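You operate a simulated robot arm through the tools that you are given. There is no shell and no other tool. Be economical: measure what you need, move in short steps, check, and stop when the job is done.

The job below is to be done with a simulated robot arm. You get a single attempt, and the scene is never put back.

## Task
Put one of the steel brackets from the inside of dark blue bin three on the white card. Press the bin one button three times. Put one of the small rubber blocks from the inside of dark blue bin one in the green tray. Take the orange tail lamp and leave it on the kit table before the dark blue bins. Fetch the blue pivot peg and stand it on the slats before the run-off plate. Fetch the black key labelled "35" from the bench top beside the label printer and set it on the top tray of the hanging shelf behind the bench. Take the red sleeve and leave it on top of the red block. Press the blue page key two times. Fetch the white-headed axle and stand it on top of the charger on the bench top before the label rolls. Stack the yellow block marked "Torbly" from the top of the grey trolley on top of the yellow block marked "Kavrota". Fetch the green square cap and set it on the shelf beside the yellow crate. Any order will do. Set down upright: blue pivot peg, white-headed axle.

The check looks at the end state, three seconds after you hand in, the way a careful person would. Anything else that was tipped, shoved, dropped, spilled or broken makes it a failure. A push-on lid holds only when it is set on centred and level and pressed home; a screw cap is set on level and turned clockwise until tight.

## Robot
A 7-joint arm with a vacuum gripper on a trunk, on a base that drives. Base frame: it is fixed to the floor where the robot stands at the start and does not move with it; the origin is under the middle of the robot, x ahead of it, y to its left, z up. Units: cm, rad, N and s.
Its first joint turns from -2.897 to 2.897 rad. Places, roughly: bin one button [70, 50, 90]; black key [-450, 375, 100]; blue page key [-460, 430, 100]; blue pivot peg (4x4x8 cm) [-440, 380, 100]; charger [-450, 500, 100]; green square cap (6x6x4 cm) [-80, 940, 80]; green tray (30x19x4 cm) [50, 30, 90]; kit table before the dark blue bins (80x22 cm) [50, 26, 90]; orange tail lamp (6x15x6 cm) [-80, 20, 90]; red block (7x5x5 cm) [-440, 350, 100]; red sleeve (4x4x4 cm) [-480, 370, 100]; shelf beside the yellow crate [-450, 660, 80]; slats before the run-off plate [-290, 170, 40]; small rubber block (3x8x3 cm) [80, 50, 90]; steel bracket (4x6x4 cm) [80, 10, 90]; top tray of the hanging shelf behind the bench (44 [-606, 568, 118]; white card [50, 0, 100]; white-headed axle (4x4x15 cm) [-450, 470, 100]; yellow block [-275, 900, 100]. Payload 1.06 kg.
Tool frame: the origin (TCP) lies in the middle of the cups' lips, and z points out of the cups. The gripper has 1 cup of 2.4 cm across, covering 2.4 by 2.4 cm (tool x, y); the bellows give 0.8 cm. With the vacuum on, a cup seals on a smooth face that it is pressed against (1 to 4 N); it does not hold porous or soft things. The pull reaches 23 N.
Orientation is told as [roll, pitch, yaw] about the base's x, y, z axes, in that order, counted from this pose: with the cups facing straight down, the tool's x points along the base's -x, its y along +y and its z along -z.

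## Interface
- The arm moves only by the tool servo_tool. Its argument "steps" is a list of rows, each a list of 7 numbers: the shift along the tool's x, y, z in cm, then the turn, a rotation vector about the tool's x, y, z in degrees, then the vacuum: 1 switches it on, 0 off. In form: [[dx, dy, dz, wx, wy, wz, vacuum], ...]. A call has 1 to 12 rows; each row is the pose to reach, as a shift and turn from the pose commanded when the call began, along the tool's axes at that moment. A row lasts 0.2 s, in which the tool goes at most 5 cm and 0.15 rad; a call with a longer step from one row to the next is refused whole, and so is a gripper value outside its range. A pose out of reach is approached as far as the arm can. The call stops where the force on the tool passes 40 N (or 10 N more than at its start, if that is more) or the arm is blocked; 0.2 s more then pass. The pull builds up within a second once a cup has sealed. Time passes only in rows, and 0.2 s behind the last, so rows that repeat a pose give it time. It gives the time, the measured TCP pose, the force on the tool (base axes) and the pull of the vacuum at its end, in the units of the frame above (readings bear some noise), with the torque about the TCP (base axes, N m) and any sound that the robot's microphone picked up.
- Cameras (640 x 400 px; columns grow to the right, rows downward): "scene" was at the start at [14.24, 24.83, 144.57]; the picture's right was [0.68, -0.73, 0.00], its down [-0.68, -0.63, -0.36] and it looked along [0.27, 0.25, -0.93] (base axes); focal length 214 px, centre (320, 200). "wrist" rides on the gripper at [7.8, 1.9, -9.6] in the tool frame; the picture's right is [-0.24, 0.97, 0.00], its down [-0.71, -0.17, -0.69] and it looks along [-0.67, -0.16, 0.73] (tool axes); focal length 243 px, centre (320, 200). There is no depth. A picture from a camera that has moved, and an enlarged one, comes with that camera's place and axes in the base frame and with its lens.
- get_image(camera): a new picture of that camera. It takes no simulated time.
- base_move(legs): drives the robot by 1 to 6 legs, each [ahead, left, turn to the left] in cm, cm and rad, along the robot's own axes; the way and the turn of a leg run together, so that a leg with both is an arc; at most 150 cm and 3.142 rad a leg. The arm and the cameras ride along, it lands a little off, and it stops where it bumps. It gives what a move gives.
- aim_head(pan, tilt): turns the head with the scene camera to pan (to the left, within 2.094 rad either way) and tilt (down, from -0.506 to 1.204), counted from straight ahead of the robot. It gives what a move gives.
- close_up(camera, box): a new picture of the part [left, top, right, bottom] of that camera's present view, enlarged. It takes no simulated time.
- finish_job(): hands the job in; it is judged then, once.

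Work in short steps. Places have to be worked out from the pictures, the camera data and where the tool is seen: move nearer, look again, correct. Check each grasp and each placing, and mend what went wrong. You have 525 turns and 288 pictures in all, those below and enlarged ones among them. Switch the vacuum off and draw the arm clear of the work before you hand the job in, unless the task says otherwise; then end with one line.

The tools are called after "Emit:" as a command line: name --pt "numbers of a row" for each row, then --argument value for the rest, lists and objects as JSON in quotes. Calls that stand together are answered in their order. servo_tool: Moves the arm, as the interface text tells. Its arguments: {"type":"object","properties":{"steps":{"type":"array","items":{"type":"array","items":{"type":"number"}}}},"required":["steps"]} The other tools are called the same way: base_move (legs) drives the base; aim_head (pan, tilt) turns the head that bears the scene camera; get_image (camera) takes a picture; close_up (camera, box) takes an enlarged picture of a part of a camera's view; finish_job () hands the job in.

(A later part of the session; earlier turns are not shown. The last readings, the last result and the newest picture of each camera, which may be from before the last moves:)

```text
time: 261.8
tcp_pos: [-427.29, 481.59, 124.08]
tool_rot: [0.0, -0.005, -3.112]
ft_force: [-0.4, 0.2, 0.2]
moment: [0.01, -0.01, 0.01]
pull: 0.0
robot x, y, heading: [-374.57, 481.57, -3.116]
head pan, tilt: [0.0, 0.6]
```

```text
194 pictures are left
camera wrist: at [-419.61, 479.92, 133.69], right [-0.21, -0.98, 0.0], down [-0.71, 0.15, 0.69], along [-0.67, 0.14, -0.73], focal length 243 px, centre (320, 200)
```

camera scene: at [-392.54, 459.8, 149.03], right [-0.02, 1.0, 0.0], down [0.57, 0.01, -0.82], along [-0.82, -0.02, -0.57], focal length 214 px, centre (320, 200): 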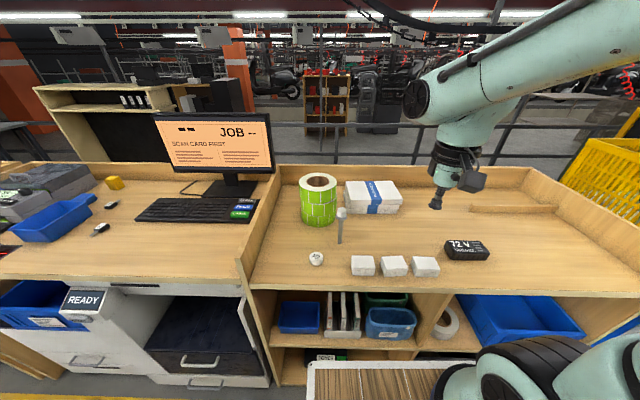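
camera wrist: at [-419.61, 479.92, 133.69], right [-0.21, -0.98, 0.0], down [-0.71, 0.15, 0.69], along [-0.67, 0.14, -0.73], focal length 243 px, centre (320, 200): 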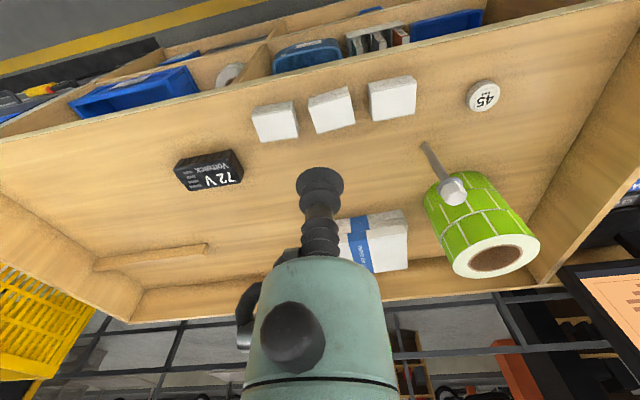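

The charger is the black 72 V brick near (-443, 506). The white-headed axle stands at about (-445.5, 465.3) with its top near 109. I'll move nearer to look.

Emit:
servo_tool --pt "-2.3 3.6 0 0 0 0 0" --pt "-4.6 7.2 1 0 0 0 0" --pt "-6.9 10.8 3 0 0 0 0" --pt "-9.1 14.3 5 0 0 0 0" --pt "-9.1 14.3 7 0 0 0 0" --pt "-9.1 14.3 7 0 0 0 0"

Emit:
get_image --camera "wrist"

Emit:
close_up --camera "scene" --box '[270, 160, 510, 290]'

```text
time: 263.2
tcp_pos: [-436.1, 467.13, 117.07]
tool_rot: [0.001, -0.005, -3.112]
ft_force: [-0.7, 0.2, 0.7]
moment: [0.02, 0.0, 0.01]
pull: 0.0
robot x, y, heading: [-374.24, 481.3, -3.118]
head pan, tilt: [0.0, 0.6]
```

```text
193 pictures are left
camera wrist: at [-428.29, 465.47, 126.69], right [-0.21, -0.98, 0.0], down [-0.71, 0.15, 0.69], along [-0.67, 0.14, -0.73], focal length 243 px, centre (320, 200)
```

wrist: 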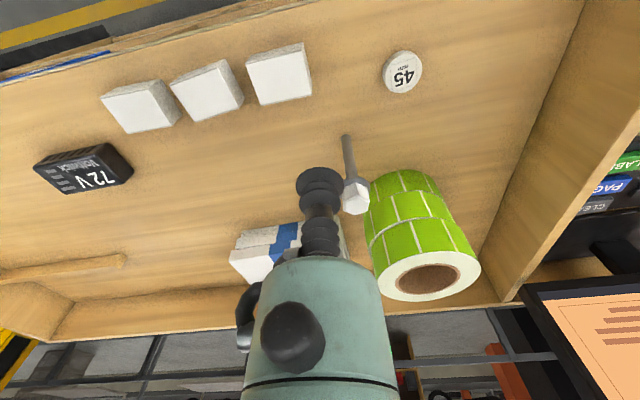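

```text
2.67 times, centred on (390, 225) of scene
camera zoom: at [-392.53, 459.8, 149.03], right [-0.02, 1.0, 0.0], down [0.56, 0.01, -0.83], along [-0.82, -0.02, -0.56], focal length 572 px, centre (133, 133)
```

zoom: 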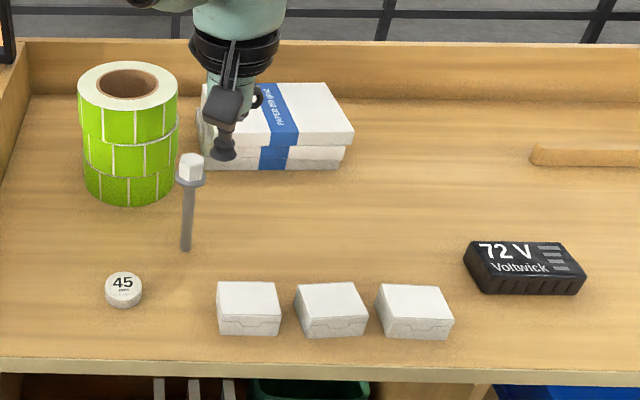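

I'll move over the axle's head at about (-445.4, 465.3), stopping 3 cm above for a check.

Emit:
servo_tool --pt "-4.6 0.8 0 0 0 0 0" --pt "-9.3 1.5 0 0 0 0 0" --pt "-9.3 1.5 3 0 0 0 0" --pt "-9.3 1.5 5.5 0 0 0 0" --pt "-9.3 1.5 5.5 0 0 0 0"

Emit:
close_up --camera "wrist" --box '[240, 80, 400, 200]'

Emit:
close_up --camera "scene" --box '[300, 170, 380, 260]'

```text
time: 264.4
tcp_pos: [-445.52, 465.3, 111.71]
tool_rot: [0.001, -0.006, -3.111]
ft_force: [-0.2, 0.9, 0.1]
moment: [0.02, -0.02, 0.03]
pull: 0.1
robot x, y, heading: [-374.32, 481.18, -3.118]
head pan, tilt: [0.0, 0.6]
```

```text
3.33 times, centred on (320, 140) of wrist
camera zoom: at [-437.67, 463.64, 121.26], right [-0.21, -0.98, 0.0], down [-0.71, 0.15, 0.69], along [-0.67, 0.14, -0.73], focal length 809 px, centre (320, 400)
```

zoom: 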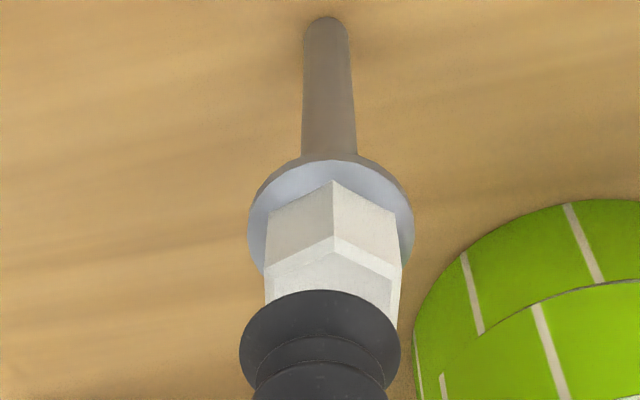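

```text
4.44 times, centred on (340, 215) of scene
camera zoom: at [-392.53, 459.8, 149.03], right [-0.02, 1.0, 0.0], down [0.56, 0.01, -0.83], along [-0.82, -0.02, -0.56], focal length 953 px, centre (231, 133)
```

zoom: 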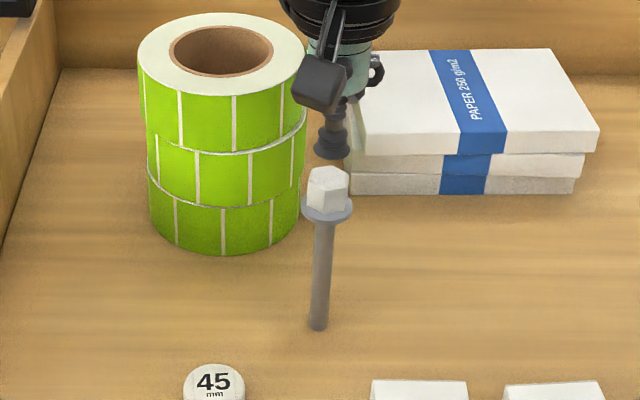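

The hex head is about 2.6 cm across with its centre around (-446.8, 465.1) and top at 108.2. I'll correct 1.3 cm back and look again.

Emit:
servo_tool --pt "-1.3 0.15 0 0 0 0 0" --pt "-1.3 0.15 2 0 0 0 0" --pt "-1.3 0.15 2 0 0 0 0"

Emit:
close_up --camera "scene" --box '[320, 180, 360, 225]'

Emit:
close_up --camera "wrist" --box '[270, 120, 370, 195]'

```text
time: 265.2
tcp_pos: [-446.77, 465.16, 109.53]
tool_rot: [0.0, -0.005, -3.113]
ft_force: [1.2, -0.6, 0.1]
moment: [0.01, 0.04, 0.0]
pull: 0.1
robot x, y, heading: [-374.16, 481.32, -3.116]
head pan, tilt: [0.0, 0.6]
```

```text
8.89 times, centred on (340, 202) of scene
camera zoom: at [-392.54, 459.8, 149.03], right [-0.02, 1.0, 0.0], down [0.56, 0.01, -0.83], along [-0.82, -0.02, -0.56], focal length 1906 px, centre (142, 178)
```

zoom: 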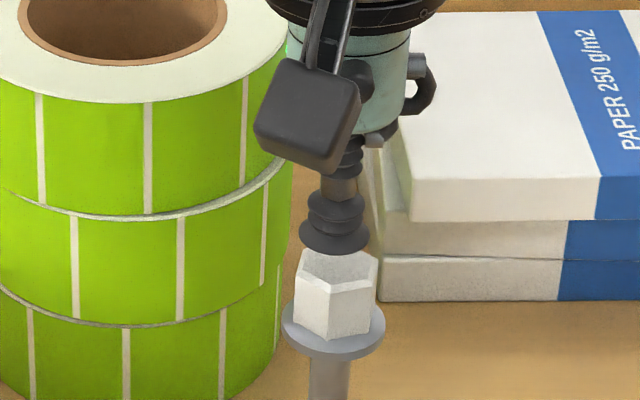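

```text
5.33 times, centred on (320, 158) of wrist
camera zoom: at [-439.04, 463.52, 119.23], right [-0.21, -0.98, 0.0], down [-0.71, 0.15, 0.69], along [-0.67, 0.14, -0.73], focal length 1294 px, centre (320, 427)
```

zoom: 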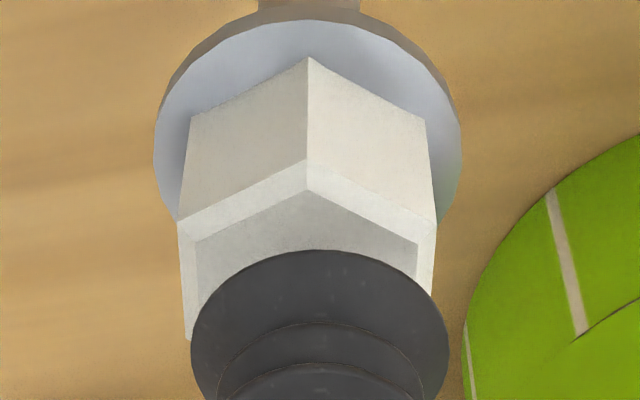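

Both views ask for another 0.5 cm back and 0.1 cm sideways. I'll correct, then lower with vacuum on.

Emit:
servo_tool --pt "-0.5 -0.12 0.3 0 0 0 1" --pt "-0.5 -0.12 0.8 0 0 0 1" --pt "-0.5 -0.12 1.2 0 0 0 1" --pt "-0.5 -0.12 1.5 0 0 0 1" --pt "-0.5 -0.12 1.7 0 0 0 1" --pt "-0.5 -0.12 1.7 0 0 0 1"

```text
time: 266.6
tcp_pos: [-447.2, 465.13, 108.02]
tool_rot: [0.003, -0.008, -3.113]
ft_force: [-0.6, -0.7, 12.2]
moment: [-0.02, -0.04, 0.02]
pull: 23.0
robot x, y, heading: [-374.22, 481.33, -3.116]
head pan, tilt: [0.0, 0.6]
```

Sealed. I'll lift straight up 14 cm and check.

Emit:
servo_tool --pt "0 0 -0.8 0 0 0 1" --pt "0 0 -4 0 0 0 1" --pt "0 0 -8 0 0 0 1" --pt "0 0 -12 0 0 0 1" --pt "0 0 -15 0 0 0 1" --pt "1 -4.5 -15 0 0 0 1" --pt "2 -9 -15 0 0 0 1" --pt "3 -13.5 -15 0 0 0 1" --pt "4 -18 -15 0 0 0 1" --pt "4 -18 -15 0 0 0 1"

Emit:
get_image --camera "scene"

Emit:
get_image --camera "wrist"

```text
time: 268.8
tcp_pos: [-443.47, 483.31, 122.93]
tool_rot: [0.0, -0.005, -3.113]
ft_force: [-0.7, -0.3, -1.7]
moment: [-0.01, 0.02, 0.0]
pull: 22.9
robot x, y, heading: [-374.45, 481.39, -3.118]
head pan, tilt: [0.0, 0.6]
```

```text
187 pictures are left
camera scene: at [-392.55, 459.79, 149.03], right [-0.02, 1.0, 0.0], down [0.56, 0.01, -0.82], along [-0.82, -0.02, -0.57], focal length 214 px, centre (320, 200)
```

scene: 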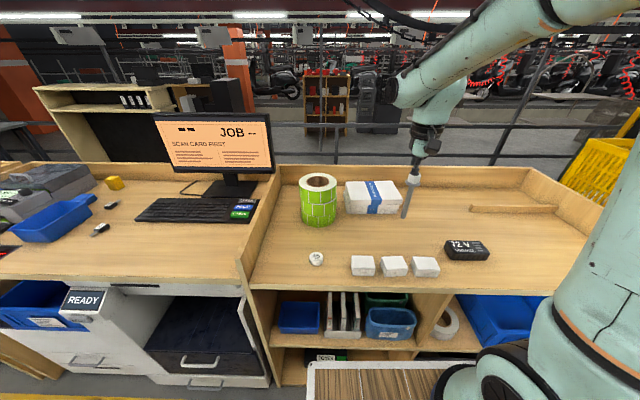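

```text
186 pictures are left
camera wrist: at [-435.86, 481.65, 132.57], right [-0.21, -0.98, 0.0], down [-0.71, 0.15, 0.69], along [-0.67, 0.14, -0.73], focal length 243 px, centre (320, 200)
```

wrist: 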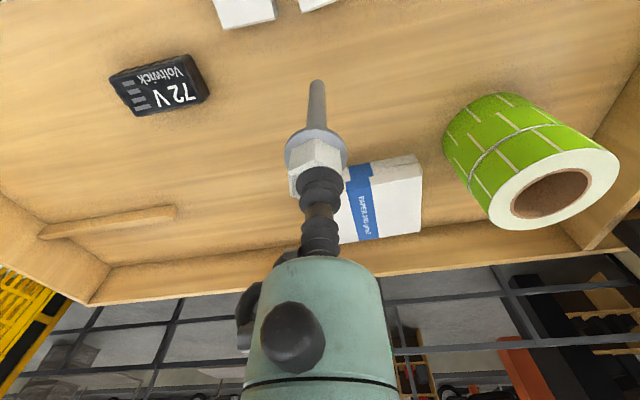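

The axle hangs straight. The charger's top centre is at about (-442.6, 506); I'll carry the axle above it and lower to just over the top.

Emit:
servo_tool --pt "0.4 -4.5 0 0 0 0 1" --pt "0.8 -9 0 0 0 0 1" --pt "1.2 -13.5 0 0 0 0 1" --pt "1.5 -18 0 0 0 0 1" --pt "1.7 -22.4 0 0 0 0 1" --pt "1.7 -22.4 4 0 0 0 1" --pt "1.7 -22.4 8 0 0 0 1" --pt "1.7 -22.4 8 0 0 0 1"

Emit:
close_up --camera "scene" --box '[420, 170, 520, 270]'

Emit:
close_up --camera "wrist" --box '[220, 40, 420, 190]'

```text
time: 270.6
tcp_pos: [-442.71, 505.86, 114.73]
tool_rot: [0.003, -0.005, -3.114]
ft_force: [-0.1, -0.6, -1.5]
moment: [-0.02, 0.03, 0.01]
pull: 23.2
robot x, y, heading: [-374.12, 481.3, -3.117]
head pan, tilt: [0.0, 0.6]
```

```text
4.00 times, centred on (470, 220) of scene
camera zoom: at [-392.54, 459.8, 149.03], right [-0.02, 1.0, 0.0], down [0.56, 0.01, -0.83], along [-0.82, -0.02, -0.56], focal length 858 px, centre (-280, 120)
```

zoom: 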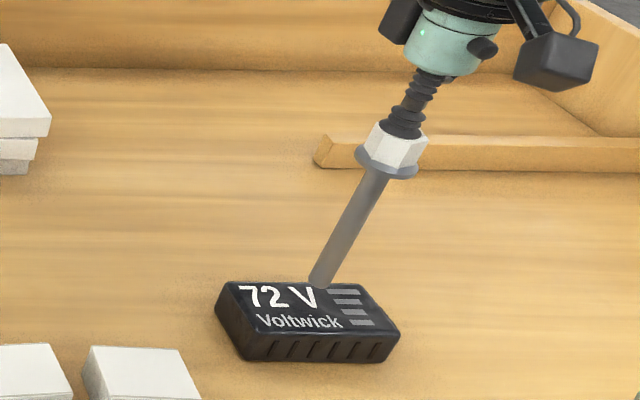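

```text
2.67 times, centred on (320, 115) of wrist
camera zoom: at [-434.93, 504.21, 124.43], right [-0.21, -0.98, 0.0], down [-0.71, 0.15, 0.69], along [-0.67, 0.14, -0.73], focal length 647 px, centre (320, 427)
```

zoom: 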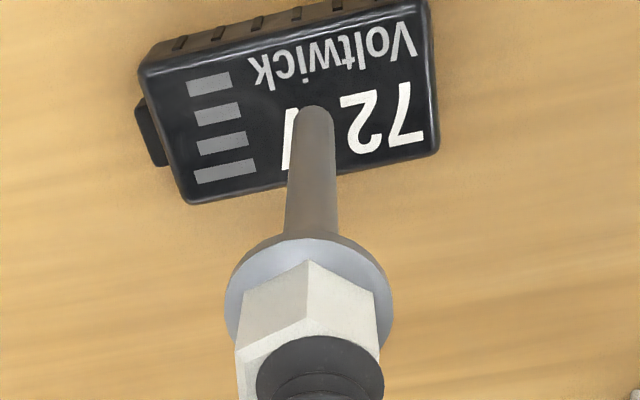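

The tip is over the middle of the charger. I'll nudge 0.7 cm toward its centre and lower slowly.

Emit:
servo_tool --pt "-0.2 -0.7 0.6 0 0 0 1" --pt "-0.2 -0.7 1.2 0 0 0 1" --pt "-0.2 -0.7 1.6 0 0 0 1" --pt "-0.2 -0.7 2 0 0 0 1" --pt "-0.2 -0.7 2.3 0 0 0 1"

```text
time: 271.8
tcp_pos: [-442.87, 506.4, 112.65]
tool_rot: [0.002, -0.005, -3.113]
ft_force: [0.6, -0.8, -1.4]
moment: [0.0, -0.02, 0.01]
pull: 23.3
robot x, y, heading: [-374.19, 480.81, -3.121]
head pan, tilt: [0.0, 0.6]
```

Emit:
servo_tool --pt "0 0 0.3 0 0 0 1" --pt "0 0 0.6 0 0 0 1" --pt "0 0 0.8 0 0 0 1" --pt "0 0 0.8 0 0 0 1"

```text
time: 272.8
tcp_pos: [-442.86, 506.41, 111.84]
tool_rot: [0.0, -0.007, -3.112]
ft_force: [0.2, -0.5, 8.5]
moment: [0.01, 0.02, -0.02]
pull: 23.4
robot x, y, heading: [-374.79, 481.12, -3.113]
head pan, tilt: [0.0, 0.6]
```

Contact. I'll ease the load, release, wait, and rise slowly.

Emit:
servo_tool --pt "0 0 -0.15 0 0 0 1" --pt "0 0 -0.15 0 0 0 0" --pt "0 0 -0.15 0 0 0 0" --pt "0 0 -0.15 0 0 0 0" --pt "0 0 -0.3 0 0 0 0" --pt "0 0 -0.6 0 0 0 0" --pt "0 0 -1.2 0 0 0 0" --pt "0 0 -2.5 0 0 0 0" --pt "0 0 -5 0 0 0 0" --pt "0 0 -9 0 0 0 0"

Emit:
close_up --camera "scene" --box '[420, 170, 520, 270]'

```text
time: 275.0
tcp_pos: [-442.83, 506.42, 120.73]
tool_rot: [0.001, -0.001, -3.112]
ft_force: [-0.3, -0.4, 0.0]
moment: [0.01, -0.01, -0.01]
pull: 0.1
robot x, y, heading: [-374.26, 481.4, -3.12]
head pan, tilt: [0.0, 0.6]
```

```text
4.00 times, centred on (470, 220) of scene
camera zoom: at [-392.57, 459.81, 149.03], right [-0.02, 1.0, 0.0], down [0.56, 0.01, -0.82], along [-0.82, -0.02, -0.57], focal length 858 px, centre (-280, 120)
```

zoom: 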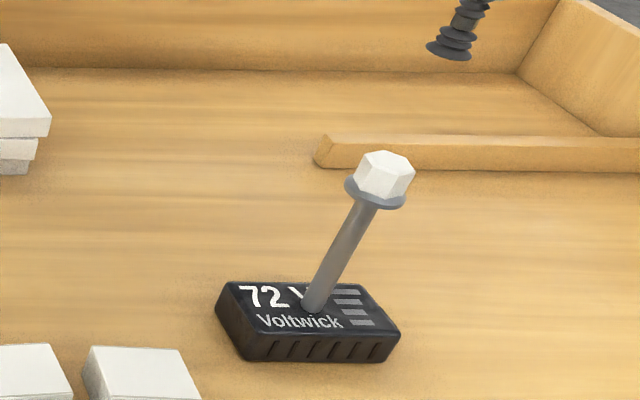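

The axle stands on the charger. I'll tuck the arm back and look for the hanging shelf.

Emit:
servo_tool --pt "2 3 -3 0 0 0 0" --pt "4 7 -4 0 0 0 0" --pt "6 11 -4 0 0 0 0" --pt "9 14 -4 0 0 0 0" --pt "12 17 -4 0 0 0 0" --pt "15 20 -4 0 0 0 0" --pt "16 24 -4 0 0 0 0"

Emit:
aim_head --pan -0.6 --tilt 0.15

```text
time: 276.6
tcp_pos: [-426.09, 482.82, 124.56]
tool_rot: [0.0, -0.006, -3.112]
ft_force: [0.0, 0.3, -0.3]
moment: [-0.01, -0.01, 0.01]
pull: 0.1
robot x, y, heading: [-373.79, 481.06, -3.116]
head pan, tilt: [0.0, 0.6]
```

```text
time: 277.6
tcp_pos: [-426.14, 483.01, 124.54]
tool_rot: [0.001, -0.005, -3.113]
ft_force: [0.5, 0.4, 0.9]
moment: [0.03, 0.02, -0.01]
pull: 0.0
robot x, y, heading: [-374.37, 481.03, -3.118]
head pan, tilt: [-0.6, 0.15]
```

Emit:
get_image --camera "scene"

```text
182 pictures are left
camera scene: at [-391.48, 465.06, 153.17], right [0.54, 0.84, 0.0], down [0.13, -0.08, -0.99], along [-0.83, 0.54, -0.15], focal length 214 px, centre (320, 200)
```

scene: 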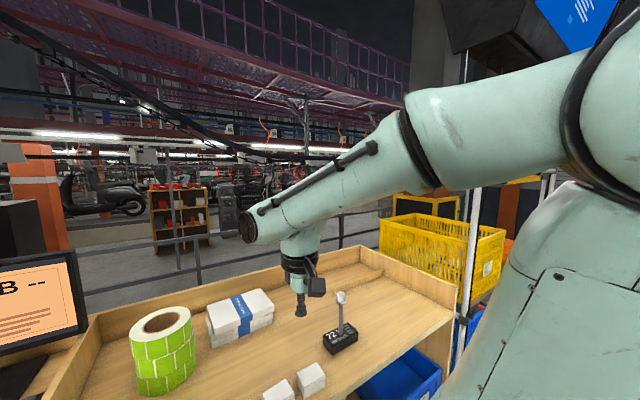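

The arm hides the spot. I'll strafe up to y≈610 and look from there with the arm out of the line.

Emit:
base_move --legs '[[0, -130, 0]]'

Emit:
aim_head --pan 0.1 --tilt 0.2

```text
time: 282.1
tcp_pos: [-427.85, 572.91, 124.47]
tool_rot: [-0.008, -0.005, -3.087]
ft_force: [0.7, 0.2, 0.4]
moment: [-0.04, 0.0, 0.01]
pull: 0.1
robot x, y, heading: [-376.01, 571.78, -3.127]
head pan, tilt: [-0.6, 0.15]
stopped in leg 1: the robot was blocked; the commanded pose is now the measured one
```

```text
time: 283.2
tcp_pos: [-427.78, 572.94, 124.58]
tool_rot: [-0.007, -0.005, -3.088]
ft_force: [-0.3, -0.4, -0.7]
moment: [0.0, -0.02, -0.01]
pull: 0.0
robot x, y, heading: [-376.07, 571.65, -3.126]
head pan, tilt: [0.099, 0.201]
```

Something blocked the drive. I'll look at what it was.

Emit:
get_image --camera "scene"

Emit:
get_image --camera "wrist"

Emit:
aim_head --pan -0.9 --tilt 0.6

```text
181 pictures are left
camera scene: at [-394.94, 549.46, 152.67], right [-0.12, 0.99, 0.0], down [0.2, 0.02, -0.98], along [-0.97, -0.11, -0.2], focal length 214 px, centre (320, 200)
```

scene: 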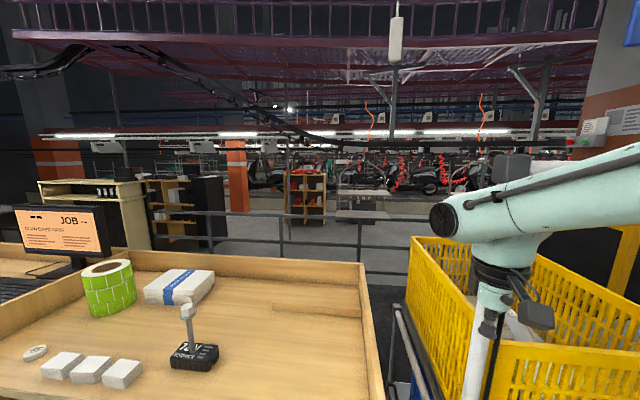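

```text
180 pictures are left
camera wrist: at [-420.04, 571.41, 134.16], right [-0.18, -0.98, -0.01], down [-0.71, 0.13, 0.69], along [-0.68, 0.13, -0.72], focal length 243 px, centre (320, 200)
```

wrist: 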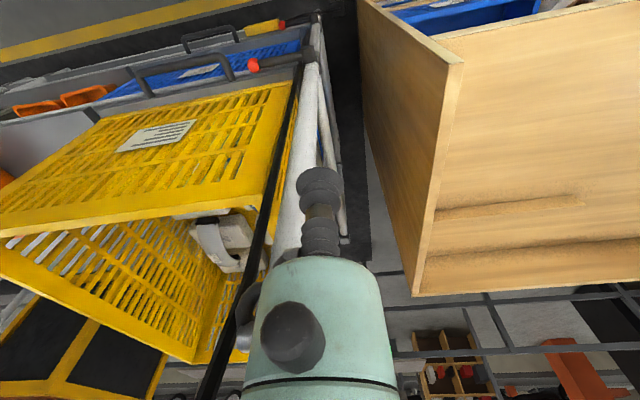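

```text
time: 284.4
tcp_pos: [-427.83, 573.0, 124.52]
tool_rot: [-0.007, -0.005, -3.091]
ft_force: [-0.1, 0.4, 1.0]
moment: [0.03, 0.0, -0.03]
pull: 0.1
robot x, y, heading: [-376.46, 571.73, -3.119]
head pan, tilt: [-0.901, 0.6]
```

The arm touched a white upright of the crate's trolley. I'll back off 25 cm and look at that side.

Emit:
base_move --legs '[[0, 25, 0]]'

Emit:
get_image --camera "scene"

```text
time: 286.3
tcp_pos: [-427.43, 548.45, 124.65]
tool_rot: [-0.007, -0.005, -3.096]
ft_force: [-0.1, 0.5, 0.2]
moment: [0.02, 0.02, 0.01]
pull: 0.1
robot x, y, heading: [-375.81, 547.21, -3.132]
head pan, tilt: [-0.901, 0.6]
```

```text
179 pictures are left
camera scene: at [-390.97, 532.76, 149.03], right [0.77, 0.63, 0.0], down [0.36, -0.44, -0.83], along [-0.52, 0.64, -0.56], focal length 214 px, centre (320, 200)
```

scene: 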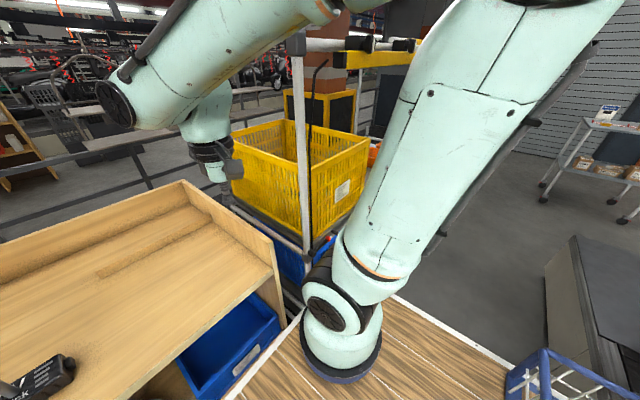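

Emit:
aim_head --pan 0.0 --tilt 0.2

Emit:
close_up --camera "scene" --box '[200, 100, 520, 300]'

```text
time: 287.5
tcp_pos: [-427.42, 548.45, 124.49]
tool_rot: [-0.008, -0.006, -3.092]
ft_force: [-1.1, -0.4, -0.9]
moment: [0.0, 0.01, 0.03]
pull: 0.1
robot x, y, heading: [-375.75, 547.01, -3.13]
head pan, tilt: [0.0, 0.201]
```

```text
2.00 times, centred on (360, 200) of scene
camera zoom: at [-394.7, 525.79, 152.7], right [-0.01, 1.0, 0.0], down [0.2, 0.0, -0.98], along [-0.98, -0.01, -0.2], focal length 429 px, centre (240, 200)
```

zoom: 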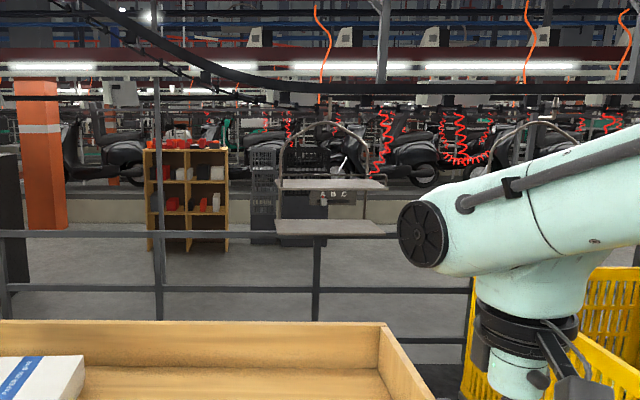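

The hanging shelf is the wire-bail carrier with A B C trays at (-607, 569), beyond the railing behind the bench. It needs an approach from behind, which I'll scout from the north. First I'll go for the green cap: back off, turn to face +y, and drive up the corridor.

Emit:
base_move --legs '[[0, 35, 0], [0, 0, -1.58], [0, -4, 0]]'

Emit:
aim_head --pan 0.25 --tilt 0.3

```text
time: 294.0
tcp_pos: [-370.25, 563.65, 124.51]
tool_rot: [-0.006, -0.006, 1.628]
ft_force: [0.6, 0.6, -0.5]
moment: [0.02, 0.04, 0.02]
pull: 0.1
robot x, y, heading: [-370.94, 512.01, 1.593]
head pan, tilt: [0.0, 0.201]
```

```text
time: 294.8
tcp_pos: [-370.38, 563.56, 124.55]
tool_rot: [-0.007, -0.003, 1.629]
ft_force: [0.5, 0.0, 0.7]
moment: [0.01, 0.01, 0.0]
pull: 0.1
robot x, y, heading: [-371.18, 511.79, 1.596]
head pan, tilt: [0.25, 0.3]
```

Emit:
get_image --camera "scene"

```text
177 pictures are left
camera scene: at [-394.79, 530.44, 151.78], right [0.96, 0.27, 0.0], down [0.08, -0.28, -0.96], along [-0.26, 0.92, -0.3], focal length 214 px, centre (320, 200)
```

scene: 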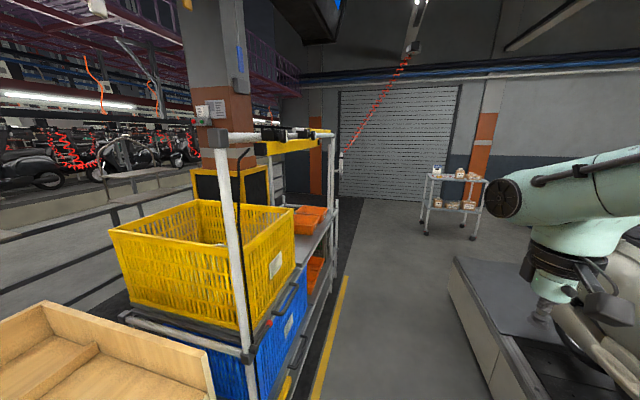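

The crate's trolley is on the left and the grey trolley stands at about (-276, 880). I'll drive 250 cm ahead.

Emit:
base_move --legs '[[0, 0, -0.025], [150, 0, 0], [90, 0, 0]]'

Emit:
aim_head --pan -0.6 --tilt 0.3

```text
time: 307.0
tcp_pos: [-360.61, 805.68, 124.62]
tool_rot: [-0.008, -0.005, 1.577]
ft_force: [0.2, -0.5, -0.3]
moment: [-0.01, 0.01, 0.01]
pull: 0.0
robot x, y, heading: [-364.32, 754.06, 1.545]
head pan, tilt: [0.25, 0.3]
```

```text
time: 308.2
tcp_pos: [-360.75, 805.68, 124.67]
tool_rot: [-0.006, -0.006, 1.577]
ft_force: [0.0, -0.1, 0.1]
moment: [0.02, -0.02, 0.0]
pull: 0.0
robot x, y, heading: [-364.65, 754.15, 1.545]
head pan, tilt: [-0.6, 0.3]
```

Emit:
get_image --camera "scene"

Emit:
aim_head --pan 1.5 --tilt 0.45

```text
176 pictures are left
camera scene: at [-379.4, 772.31, 151.78], right [0.81, -0.59, 0.0], down [-0.17, -0.24, -0.96], along [0.56, 0.77, -0.3], focal length 214 px, centre (320, 200)
```

scene: 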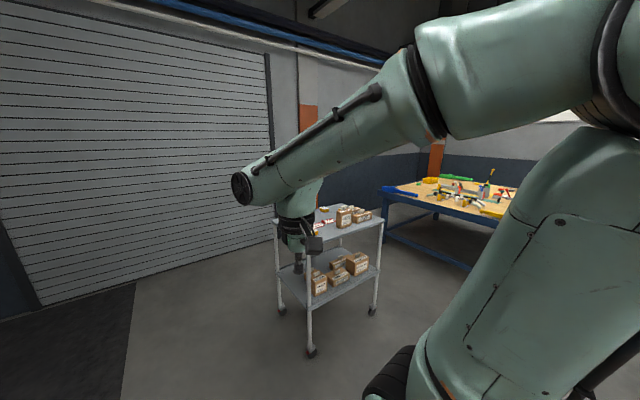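

```text
time: 310.2
tcp_pos: [-360.65, 805.58, 124.55]
tool_rot: [-0.006, -0.005, 1.577]
ft_force: [-0.5, 0.7, 0.3]
moment: [-0.01, -0.01, 0.01]
pull: 0.1
robot x, y, heading: [-364.72, 753.84, 1.541]
head pan, tilt: [1.499, 0.45]
```

Emit:
get_image --camera "scene"

```text
175 pictures are left
camera scene: at [-394.02, 765.67, 150.39], right [0.1, 0.99, 0.0], down [0.43, -0.04, -0.9], along [-0.9, 0.09, -0.44], focal length 214 px, centre (320, 200)
```

scene: 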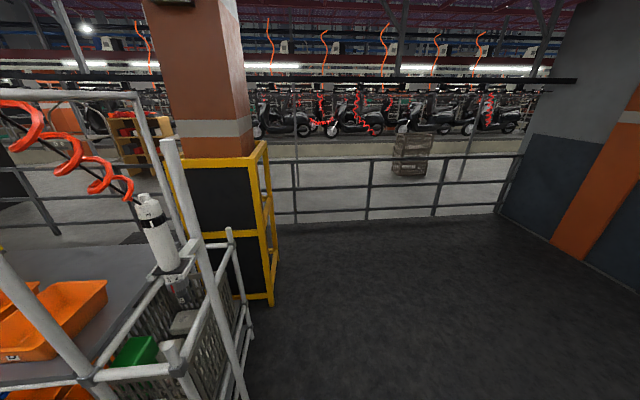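

The railing turns out to be at x≈-625, so the hanging shelf is on this side of it and I can come at it through the lane behind the bench from the south. First the grey trolley: drive ahead 45, then right 80.

Emit:
base_move --legs '[[45, 0, 0.025], [0, -80, 0]]'

Emit:
aim_head --pan -0.1 --tilt 0.7

```text
time: 316.9
tcp_pos: [-279.66, 850.54, 124.51]
tool_rot: [-0.006, -0.006, 1.588]
ft_force: [-0.5, 0.5, 0.2]
moment: [-0.01, -0.01, 0.02]
pull: 0.2
robot x, y, heading: [-282.94, 799.07, 1.555]
head pan, tilt: [1.499, 0.45]
```

```text
time: 318.6
tcp_pos: [-279.63, 850.6, 124.47]
tool_rot: [-0.006, -0.007, 1.587]
ft_force: [0.1, 0.1, -0.3]
moment: [0.01, -0.01, -0.01]
pull: 0.1
robot x, y, heading: [-283.0, 799.1, 1.554]
head pan, tilt: [-0.099, 0.7]
```

Emit:
get_image --camera "scene"

Emit:
get_image --camera "wrist"

```text
174 pictures are left
camera scene: at [-302.42, 817.87, 148.17], right [0.99, -0.11, 0.0], down [-0.07, -0.64, -0.77], along [0.09, 0.76, -0.64], focal length 214 px, centre (320, 200)
```

scene: 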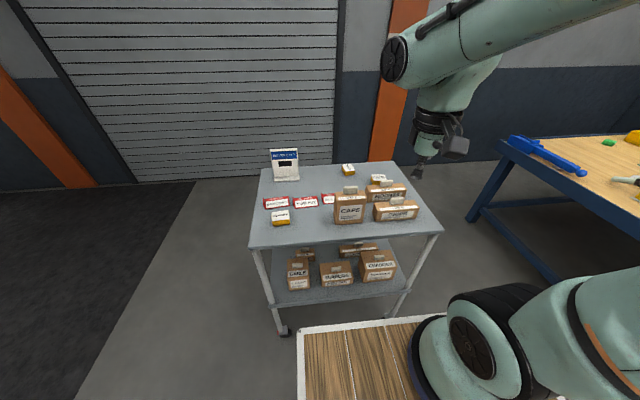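

```text
173 pictures are left
camera wrist: at [-281.7, 842.75, 134.16], right [-0.98, 0.22, 0.0], down [0.16, 0.71, 0.69], along [0.15, 0.67, -0.72], focal length 243 px, centre (320, 200)
```

wrist: 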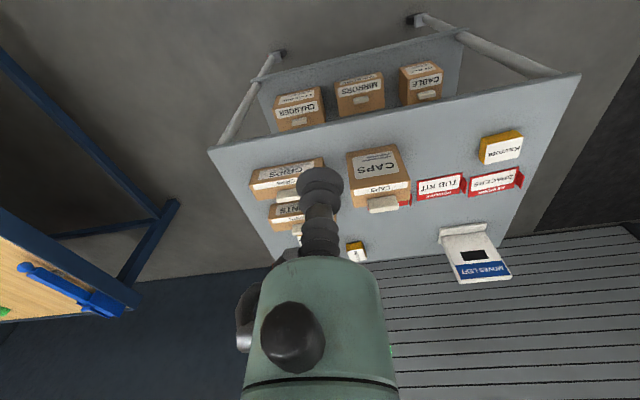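

Emit:
close_up --camera "scene" --box '[240, 140, 440, 265]'

Emit:
close_up --camera "wrist" --box '[320, 110, 560, 290]'

```text
3.20 times, centred on (340, 202) of scene
camera zoom: at [-302.42, 817.87, 148.17], right [0.99, -0.11, 0.0], down [-0.07, -0.64, -0.77], along [0.09, 0.76, -0.64], focal length 686 px, centre (256, 192)
```

zoom: 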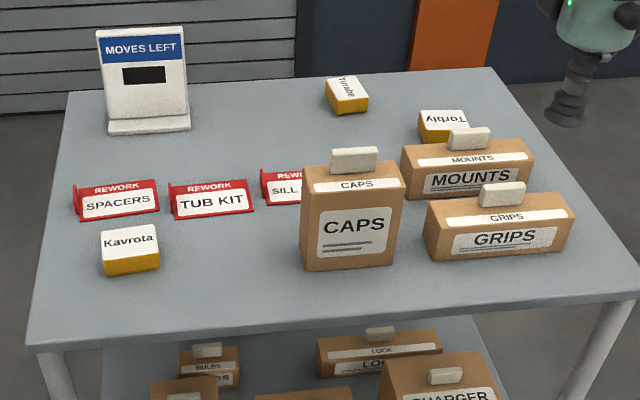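

```text
2.22 times, centred on (440, 200) of wrist
camera zoom: at [-281.7, 842.75, 134.16], right [-0.98, 0.22, 0.0], down [0.16, 0.71, 0.69], along [0.15, 0.67, -0.72], focal length 539 px, centre (53, 200)
```

zoom: 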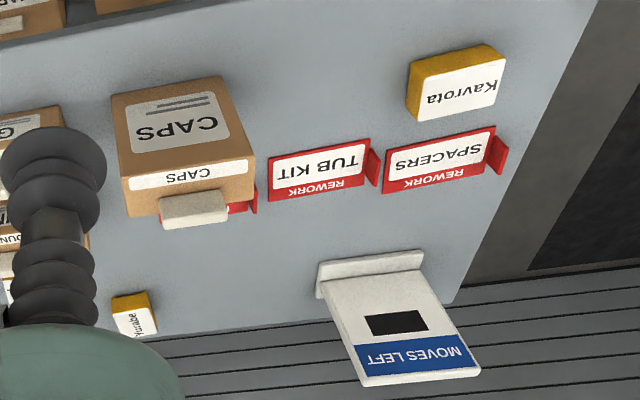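

Kavrota's top is at (-309.8, 873.9, 94.8). Torbly lies behind the MOUNTS box at about (-267, 894). I'll move the base a little closer, then look from above.

Emit:
base_move --legs '[[13, -3, 0.012]]'

```text
time: 319.9
tcp_pos: [-277.37, 863.99, 124.58]
tool_rot: [-0.008, -0.005, 1.603]
ft_force: [0.0, 0.2, 0.5]
moment: [0.03, 0.04, -0.02]
pull: 0.1
robot x, y, heading: [-279.31, 812.45, 1.57]
head pan, tilt: [-0.099, 0.7]
```

I'll move above Torbly at z≈114, levelling the tool's small tilt on the way.

Emit:
servo_tool --pt "-4 -1.5 0 -0.46 0.29 0 0" --pt "-8 -3 0 -0.46 0.29 0 0" --pt "-12 -4.5 0 -0.46 0.29 0 0" --pt "-16 -6 1 -0.46 0.29 0 0" --pt "-20 -7.5 3 -0.46 0.29 0 0" --pt "-24 -9 5 -0.46 0.29 0 0" --pt "-27 -10 8 -0.46 0.29 0 0" --pt "-28 -11 10 -0.46 0.29 0 0" --pt "-28 -11 10 -0.46 0.29 0 0"

Emit:
get_image --camera "wrist"

Emit:
close_up --camera "scene" --box '[320, 140, 480, 265]'

```text
time: 321.9
tcp_pos: [-267.31, 892.35, 114.49]
tool_rot: [0.002, 0.0, 1.605]
ft_force: [-0.4, 0.1, 0.1]
moment: [-0.03, 0.04, 0.0]
pull: 0.1
robot x, y, heading: [-279.32, 812.6, 1.57]
head pan, tilt: [-0.099, 0.7]
```

```text
170 pictures are left
camera wrist: at [-269.13, 884.49, 124.15], right [-0.98, 0.2, 0.0], down [0.15, 0.71, 0.69], along [0.14, 0.67, -0.73], focal length 243 px, centre (320, 200)
```

wrist: 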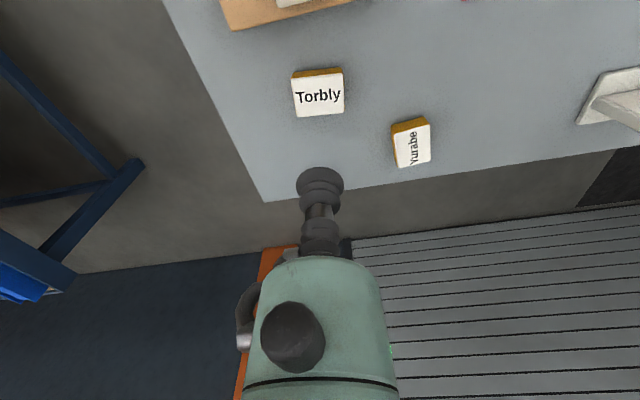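

```text
3.20 times, centred on (400, 202) of scene
camera zoom: at [-299.6, 830.82, 148.17], right [1.0, -0.1, 0.0], down [-0.06, -0.64, -0.76], along [0.08, 0.76, -0.64], focal length 686 px, centre (64, 192)
```

zoom: 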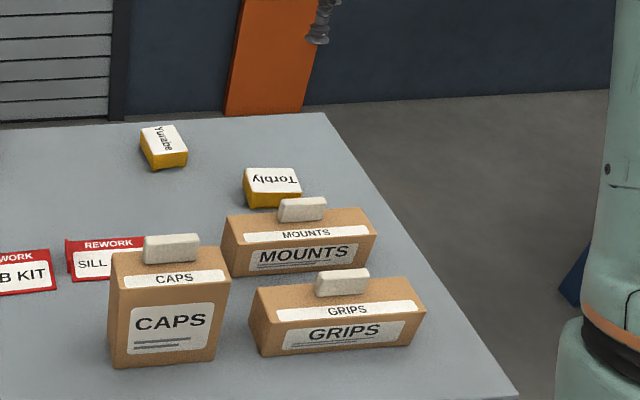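

Torbly's top is at (-266.5, 895.2, 93.7). I'll turn the tool 45° so the wrist camera clears the MOUNTS box, and lower to z≈100.

Emit:
servo_tool --pt "-1 -0.3 0 0 0 -7.5 0" --pt "-2 -0.6 0 0 0 -15 0" --pt "-2.8 -0.9 2 0 0 -22.5 0" --pt "-2.8 -0.9 5 0 0 -30 0" --pt "-2.8 -0.9 8 0 0 -37.5 0" --pt "-2.8 -0.9 11 0 0 -45 0" --pt "-2.8 -0.9 14.3 0 0 -45 0" --pt "-2.8 -0.9 14.3 0 0 -45 0"

Emit:
close_up --camera "wrist" --box '[220, 60, 420, 210]'

Emit:
close_up --camera "scene" --box '[340, 140, 440, 215]'

```text
time: 323.7
tcp_pos: [-266.4, 895.38, 100.44]
tool_rot: [0.002, -0.001, 2.388]
ft_force: [0.5, 0.5, 0.0]
moment: [0.0, 0.02, 0.01]
pull: 0.0
robot x, y, heading: [-279.64, 812.42, 1.569]
head pan, tilt: [-0.099, 0.7]
```

```text
2.67 times, centred on (320, 135) of wrist
camera zoom: at [-262.2, 888.57, 110.02], right [-0.84, -0.55, 0.0], down [-0.4, 0.61, 0.69], along [-0.38, 0.57, -0.73], focal length 647 px, centre (320, 373)
```

zoom: 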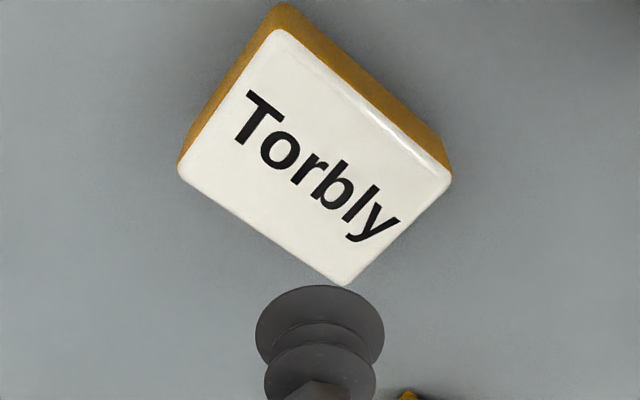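

```text
5.33 times, centred on (390, 178) of scene
camera zoom: at [-299.6, 830.82, 148.17], right [1.0, -0.1, 0.0], down [-0.06, -0.64, -0.76], along [0.08, 0.76, -0.64], focal length 1144 px, centre (-53, 320)
```

zoom: 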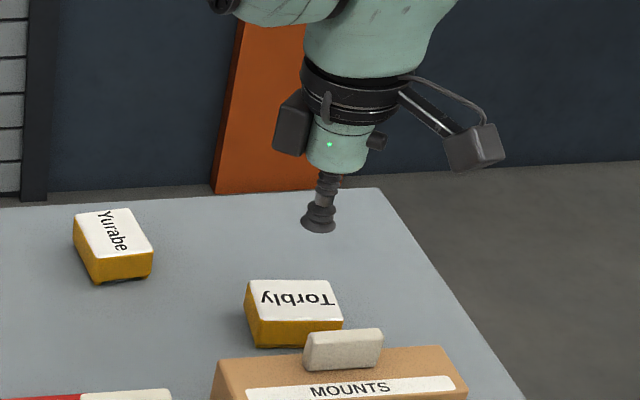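

Aligned over the label. I'll lower with vacuum on.

Emit:
servo_tool --pt "0.25 0.15 3 0 0 0 1" --pt "0.25 0.15 5.5 0 0 0 1" --pt "0.25 0.15 6.3 0 0 0 1" --pt "0.25 0.15 6.8 0 0 0 1" --pt "0.25 0.15 7.2 0 0 0 1" --pt "0.25 0.15 7.2 0 0 0 1"

```text
time: 325.1
tcp_pos: [-266.47, 894.87, 93.2]
tool_rot: [0.002, -0.001, 2.389]
ft_force: [-1.3, 0.6, 2.7]
moment: [-0.04, -0.02, -0.02]
pull: 22.7
robot x, y, heading: [-279.73, 812.2, 1.571]
head pan, tilt: [-0.099, 0.7]
```

Sealed. I'll lift it well clear.

Emit:
servo_tool --pt "0 0 -0.6 0 0 0 1" --pt "0 0 -5 0 0 0 1" --pt "0 0 -10 0 0 0 1" --pt "0 0 -15 0 0 0 1" --pt "0 0 -20 0 0 0 1" --pt "0 0 -23 0 0 0 1"

```text
time: 326.5
tcp_pos: [-266.38, 894.81, 116.27]
tool_rot: [0.001, 0.0, 2.389]
ft_force: [0.1, 0.4, -0.7]
moment: [0.0, 0.0, -0.01]
pull: 22.8
robot x, y, heading: [-279.63, 812.36, 1.574]
head pan, tilt: [-0.099, 0.7]
```

Emit:
servo_tool --pt "-1.5 4.1 0 0 0 4.5 1" --pt "-3 8.2 0 0 0 9 1" --pt "-4.5 12.3 0 0 0 13.5 1" --pt "-6 16.4 0 0 0 18 1" --pt "-7.5 20.5 0 0 0 22.5 1" --pt "-9 24.6 0 0 0 27 1" --pt "-10.5 28.7 0 0 0 31.5 1" --pt "-12 32.8 0 0 0 36 1" --pt "-13.5 36.9 0 0 0 40.5 1" --pt "-15 41 0 0 0 45 1" --pt "-16.5 44 0 0 0 45 1" --pt "-16.5 44 0 0 0 45 1"

Emit:
get_image --camera "wrist"

Emit:
close_up --camera "scene" --box '[220, 130, 400, 260]'

```text
time: 329.1
tcp_pos: [-308.67, 874.32, 116.15]
tool_rot: [0.002, -0.001, 1.604]
ft_force: [0.1, 1.3, 0.2]
moment: [0.01, 0.02, -0.01]
pull: 23.3
robot x, y, heading: [-279.57, 812.41, 1.571]
head pan, tilt: [-0.099, 0.7]
```

```text
166 pictures are left
camera wrist: at [-310.43, 866.56, 125.8], right [-0.98, 0.2, 0.0], down [0.15, 0.71, 0.68], along [0.14, 0.67, -0.73], focal length 243 px, centre (320, 200)
```

wrist: 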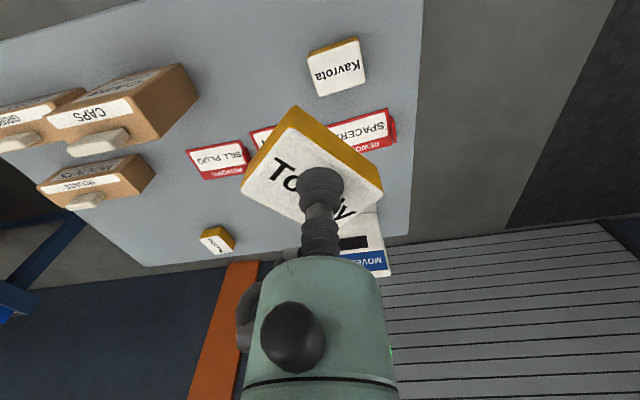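

```text
3.08 times, centred on (310, 195) of scene
camera zoom: at [-299.6, 830.82, 148.17], right [1.0, -0.1, 0.0], down [-0.06, -0.64, -0.76], along [0.08, 0.76, -0.64], focal length 660 px, centre (351, 215)
```

zoom: 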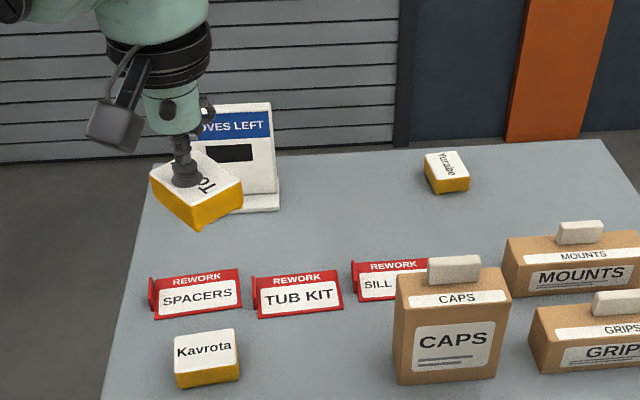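

The block turned with the tool, so I'll turn back to the grasp yaw to keep it aligned. I'll move over Kavrota at about (-310.3, 875.1) and lower partway.

Emit:
servo_tool --pt "-0.85 1.57 0 0 0 -7.5 1" --pt "-0.85 1.57 0 0 0 -15 1" --pt "-0.85 1.57 2 0 0 -22.5 1" --pt "-0.85 1.57 5 0 0 -30 1" --pt "-0.85 1.57 8 0 0 -37.5 1" --pt "-0.85 1.57 11 0 0 -45 1" --pt "-0.85 1.57 15 0 0 -48 1" --pt "-0.85 1.57 15 0 0 -48 1"

Emit:
close_up --camera "wrist" --box '[200, 30, 440, 210]'

Emit:
close_up --camera "scene" --box '[240, 170, 340, 260]'

```text
time: 330.9
tcp_pos: [-310.07, 875.05, 101.59]
tool_rot: [0.001, -0.002, 2.444]
ft_force: [0.7, -0.1, -0.7]
moment: [0.02, 0.0, -0.02]
pull: 23.0
robot x, y, heading: [-279.65, 812.37, 1.57]
head pan, tilt: [-0.099, 0.7]
```

```text
2.22 times, centred on (320, 120) of wrist
camera zoom: at [-305.45, 868.55, 111.19], right [-0.81, -0.59, 0.0], down [-0.43, 0.59, 0.69], along [-0.41, 0.55, -0.73], focal length 539 px, centre (320, 378)
```

zoom: 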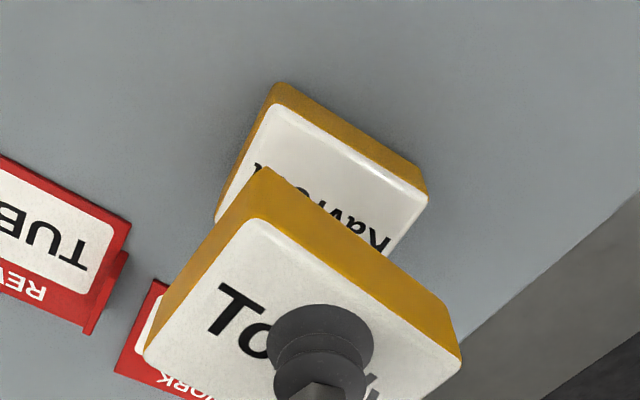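

```text
4.44 times, centred on (290, 215) of scene
camera zoom: at [-299.6, 830.82, 148.17], right [1.0, -0.1, 0.0], down [-0.06, -0.64, -0.76], along [0.08, 0.76, -0.64], focal length 953 px, centre (453, 133)
```

zoom: 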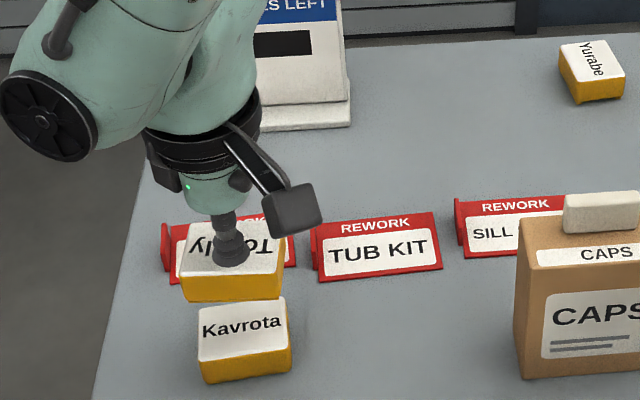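

Alignment looks good. I'll lower to contact.

Emit:
servo_tool --pt "0 0 2 0 0 0 1" --pt "0 0 3.5 0 0 0 1" --pt "0 0 4.2 0 0 0 1" --pt "0 0 4.6 0 0 0 1" --pt "0 0 4.6 0 0 0 1"

```text
time: 332.1
tcp_pos: [-310.01, 875.01, 96.71]
tool_rot: [0.003, -0.002, 2.443]
ft_force: [0.0, 0.9, -0.1]
moment: [0.0, 0.01, 0.05]
pull: 22.8
robot x, y, heading: [-279.56, 812.27, 1.57]
head pan, tilt: [-0.099, 0.7]
```

Emit:
servo_tool --pt "0 0 0.3 0 0 0 1" --pt "0 0 0.6 0 0 0 1" --pt "0 0 0.6 0 0 0 1"

```text
time: 332.9
tcp_pos: [-310.1, 874.84, 96.21]
tool_rot: [0.002, -0.003, 2.442]
ft_force: [-0.6, 0.4, 14.6]
moment: [0.06, -0.03, -0.01]
pull: 22.6
robot x, y, heading: [-279.4, 812.54, 1.571]
head pan, tilt: [-0.099, 0.7]
```

Contact. I'll ease off, release and rise.

Emit:
servo_tool --pt "0 0 -0.25 0 0 0 1" --pt "0 0 -0.25 0 0 0 0" --pt "0 0 -0.25 0 0 0 0" --pt "0 0 -0.25 0 0 0 0" --pt "0 0 -0.6 0 0 0 0" --pt "0 0 -2 0 0 0 0" --pt "0 0 -6 0 0 0 0" --pt "0 0 -11 0 0 0 0" --pt "0 0 -16 0 0 0 0" --pt "0 0 -21 0 0 0 0" --pt "0 0 -26 0 0 0 0"

Emit:
close_up --camera "scene" --box '[240, 170, 340, 260]'

```text
time: 335.3
tcp_pos: [-309.88, 874.9, 122.15]
tool_rot: [0.001, -0.001, 2.442]
ft_force: [-0.7, -0.2, -0.6]
moment: [-0.02, 0.05, -0.02]
pull: 0.0
robot x, y, heading: [-279.64, 812.21, 1.57]
head pan, tilt: [-0.099, 0.7]
```

```text
4.44 times, centred on (290, 215) of scene
camera zoom: at [-299.62, 830.85, 148.16], right [1.0, -0.1, 0.0], down [-0.06, -0.64, -0.76], along [0.08, 0.76, -0.64], focal length 953 px, centre (453, 133)
```

zoom: 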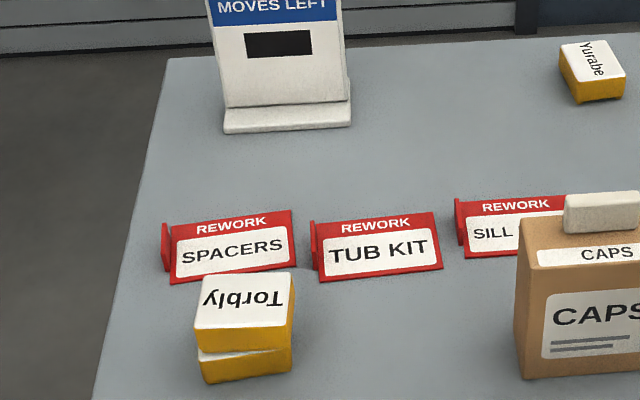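

The stack is good. I'll tuck the arm in front again and turn the tool back.

Emit:
servo_tool --pt "4 -1.5 -1 0 0 6 0" --pt "8 -3 -2 0 0 12 0" --pt "12 -4.5 -2 0 0 18 0" --pt "16 -6 -2 0 0 24 0" --pt "20 -7.5 -2 0 0 30 0" --pt "24 -9 -2 0 0 36 0" --pt "28 -10.5 -2 0 0 42 0" --pt "30 -10.9 -2 0 0 48 0" --pt "30 -10.9 -2 0 0 48 0"

Emit:
base_move --legs '[[-12, 0, 0], [0, -100, 0]]'

Emit:
aim_head --pan -0.5 --tilt 0.5

```text
time: 337.3
tcp_pos: [-279.79, 863.64, 123.79]
tool_rot: [0.001, 0.0, 1.602]
ft_force: [0.8, -0.1, 0.6]
moment: [-0.02, 0.0, 0.01]
pull: 0.1
robot x, y, heading: [-279.5, 812.15, 1.572]
head pan, tilt: [-0.099, 0.7]
```

```text
time: 343.3
tcp_pos: [-178.68, 850.9, 124.01]
tool_rot: [0.002, 0.002, 1.579]
ft_force: [0.4, 0.6, 0.7]
moment: [0.02, 0.01, 0.01]
pull: 0.0
robot x, y, heading: [-179.63, 799.5, 1.552]
head pan, tilt: [-0.099, 0.7]
```

```text
time: 344.1
tcp_pos: [-178.63, 850.97, 123.9]
tool_rot: [0.003, 0.001, 1.579]
ft_force: [-0.6, -0.8, -0.3]
moment: [-0.03, -0.01, 0.02]
pull: 0.0
robot x, y, heading: [-179.62, 799.59, 1.546]
head pan, tilt: [-0.499, 0.499]
```

Emit:
get_image --camera "scene"

```text
161 pictures are left
camera scene: at [-195.68, 818.09, 149.94], right [0.87, -0.5, 0.0], down [-0.24, -0.41, -0.88], along [0.44, 0.76, -0.48], focal length 214 px, centre (320, 200)
```

scene: 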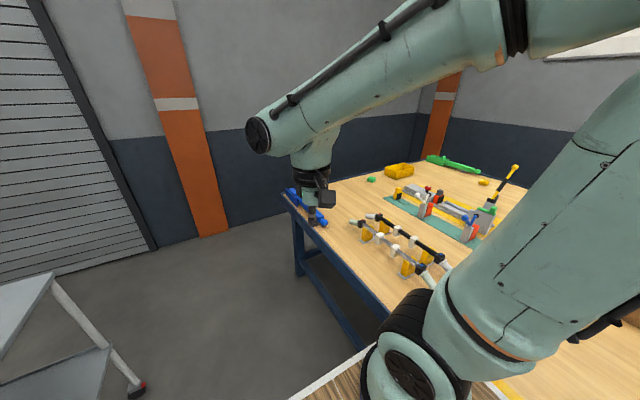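

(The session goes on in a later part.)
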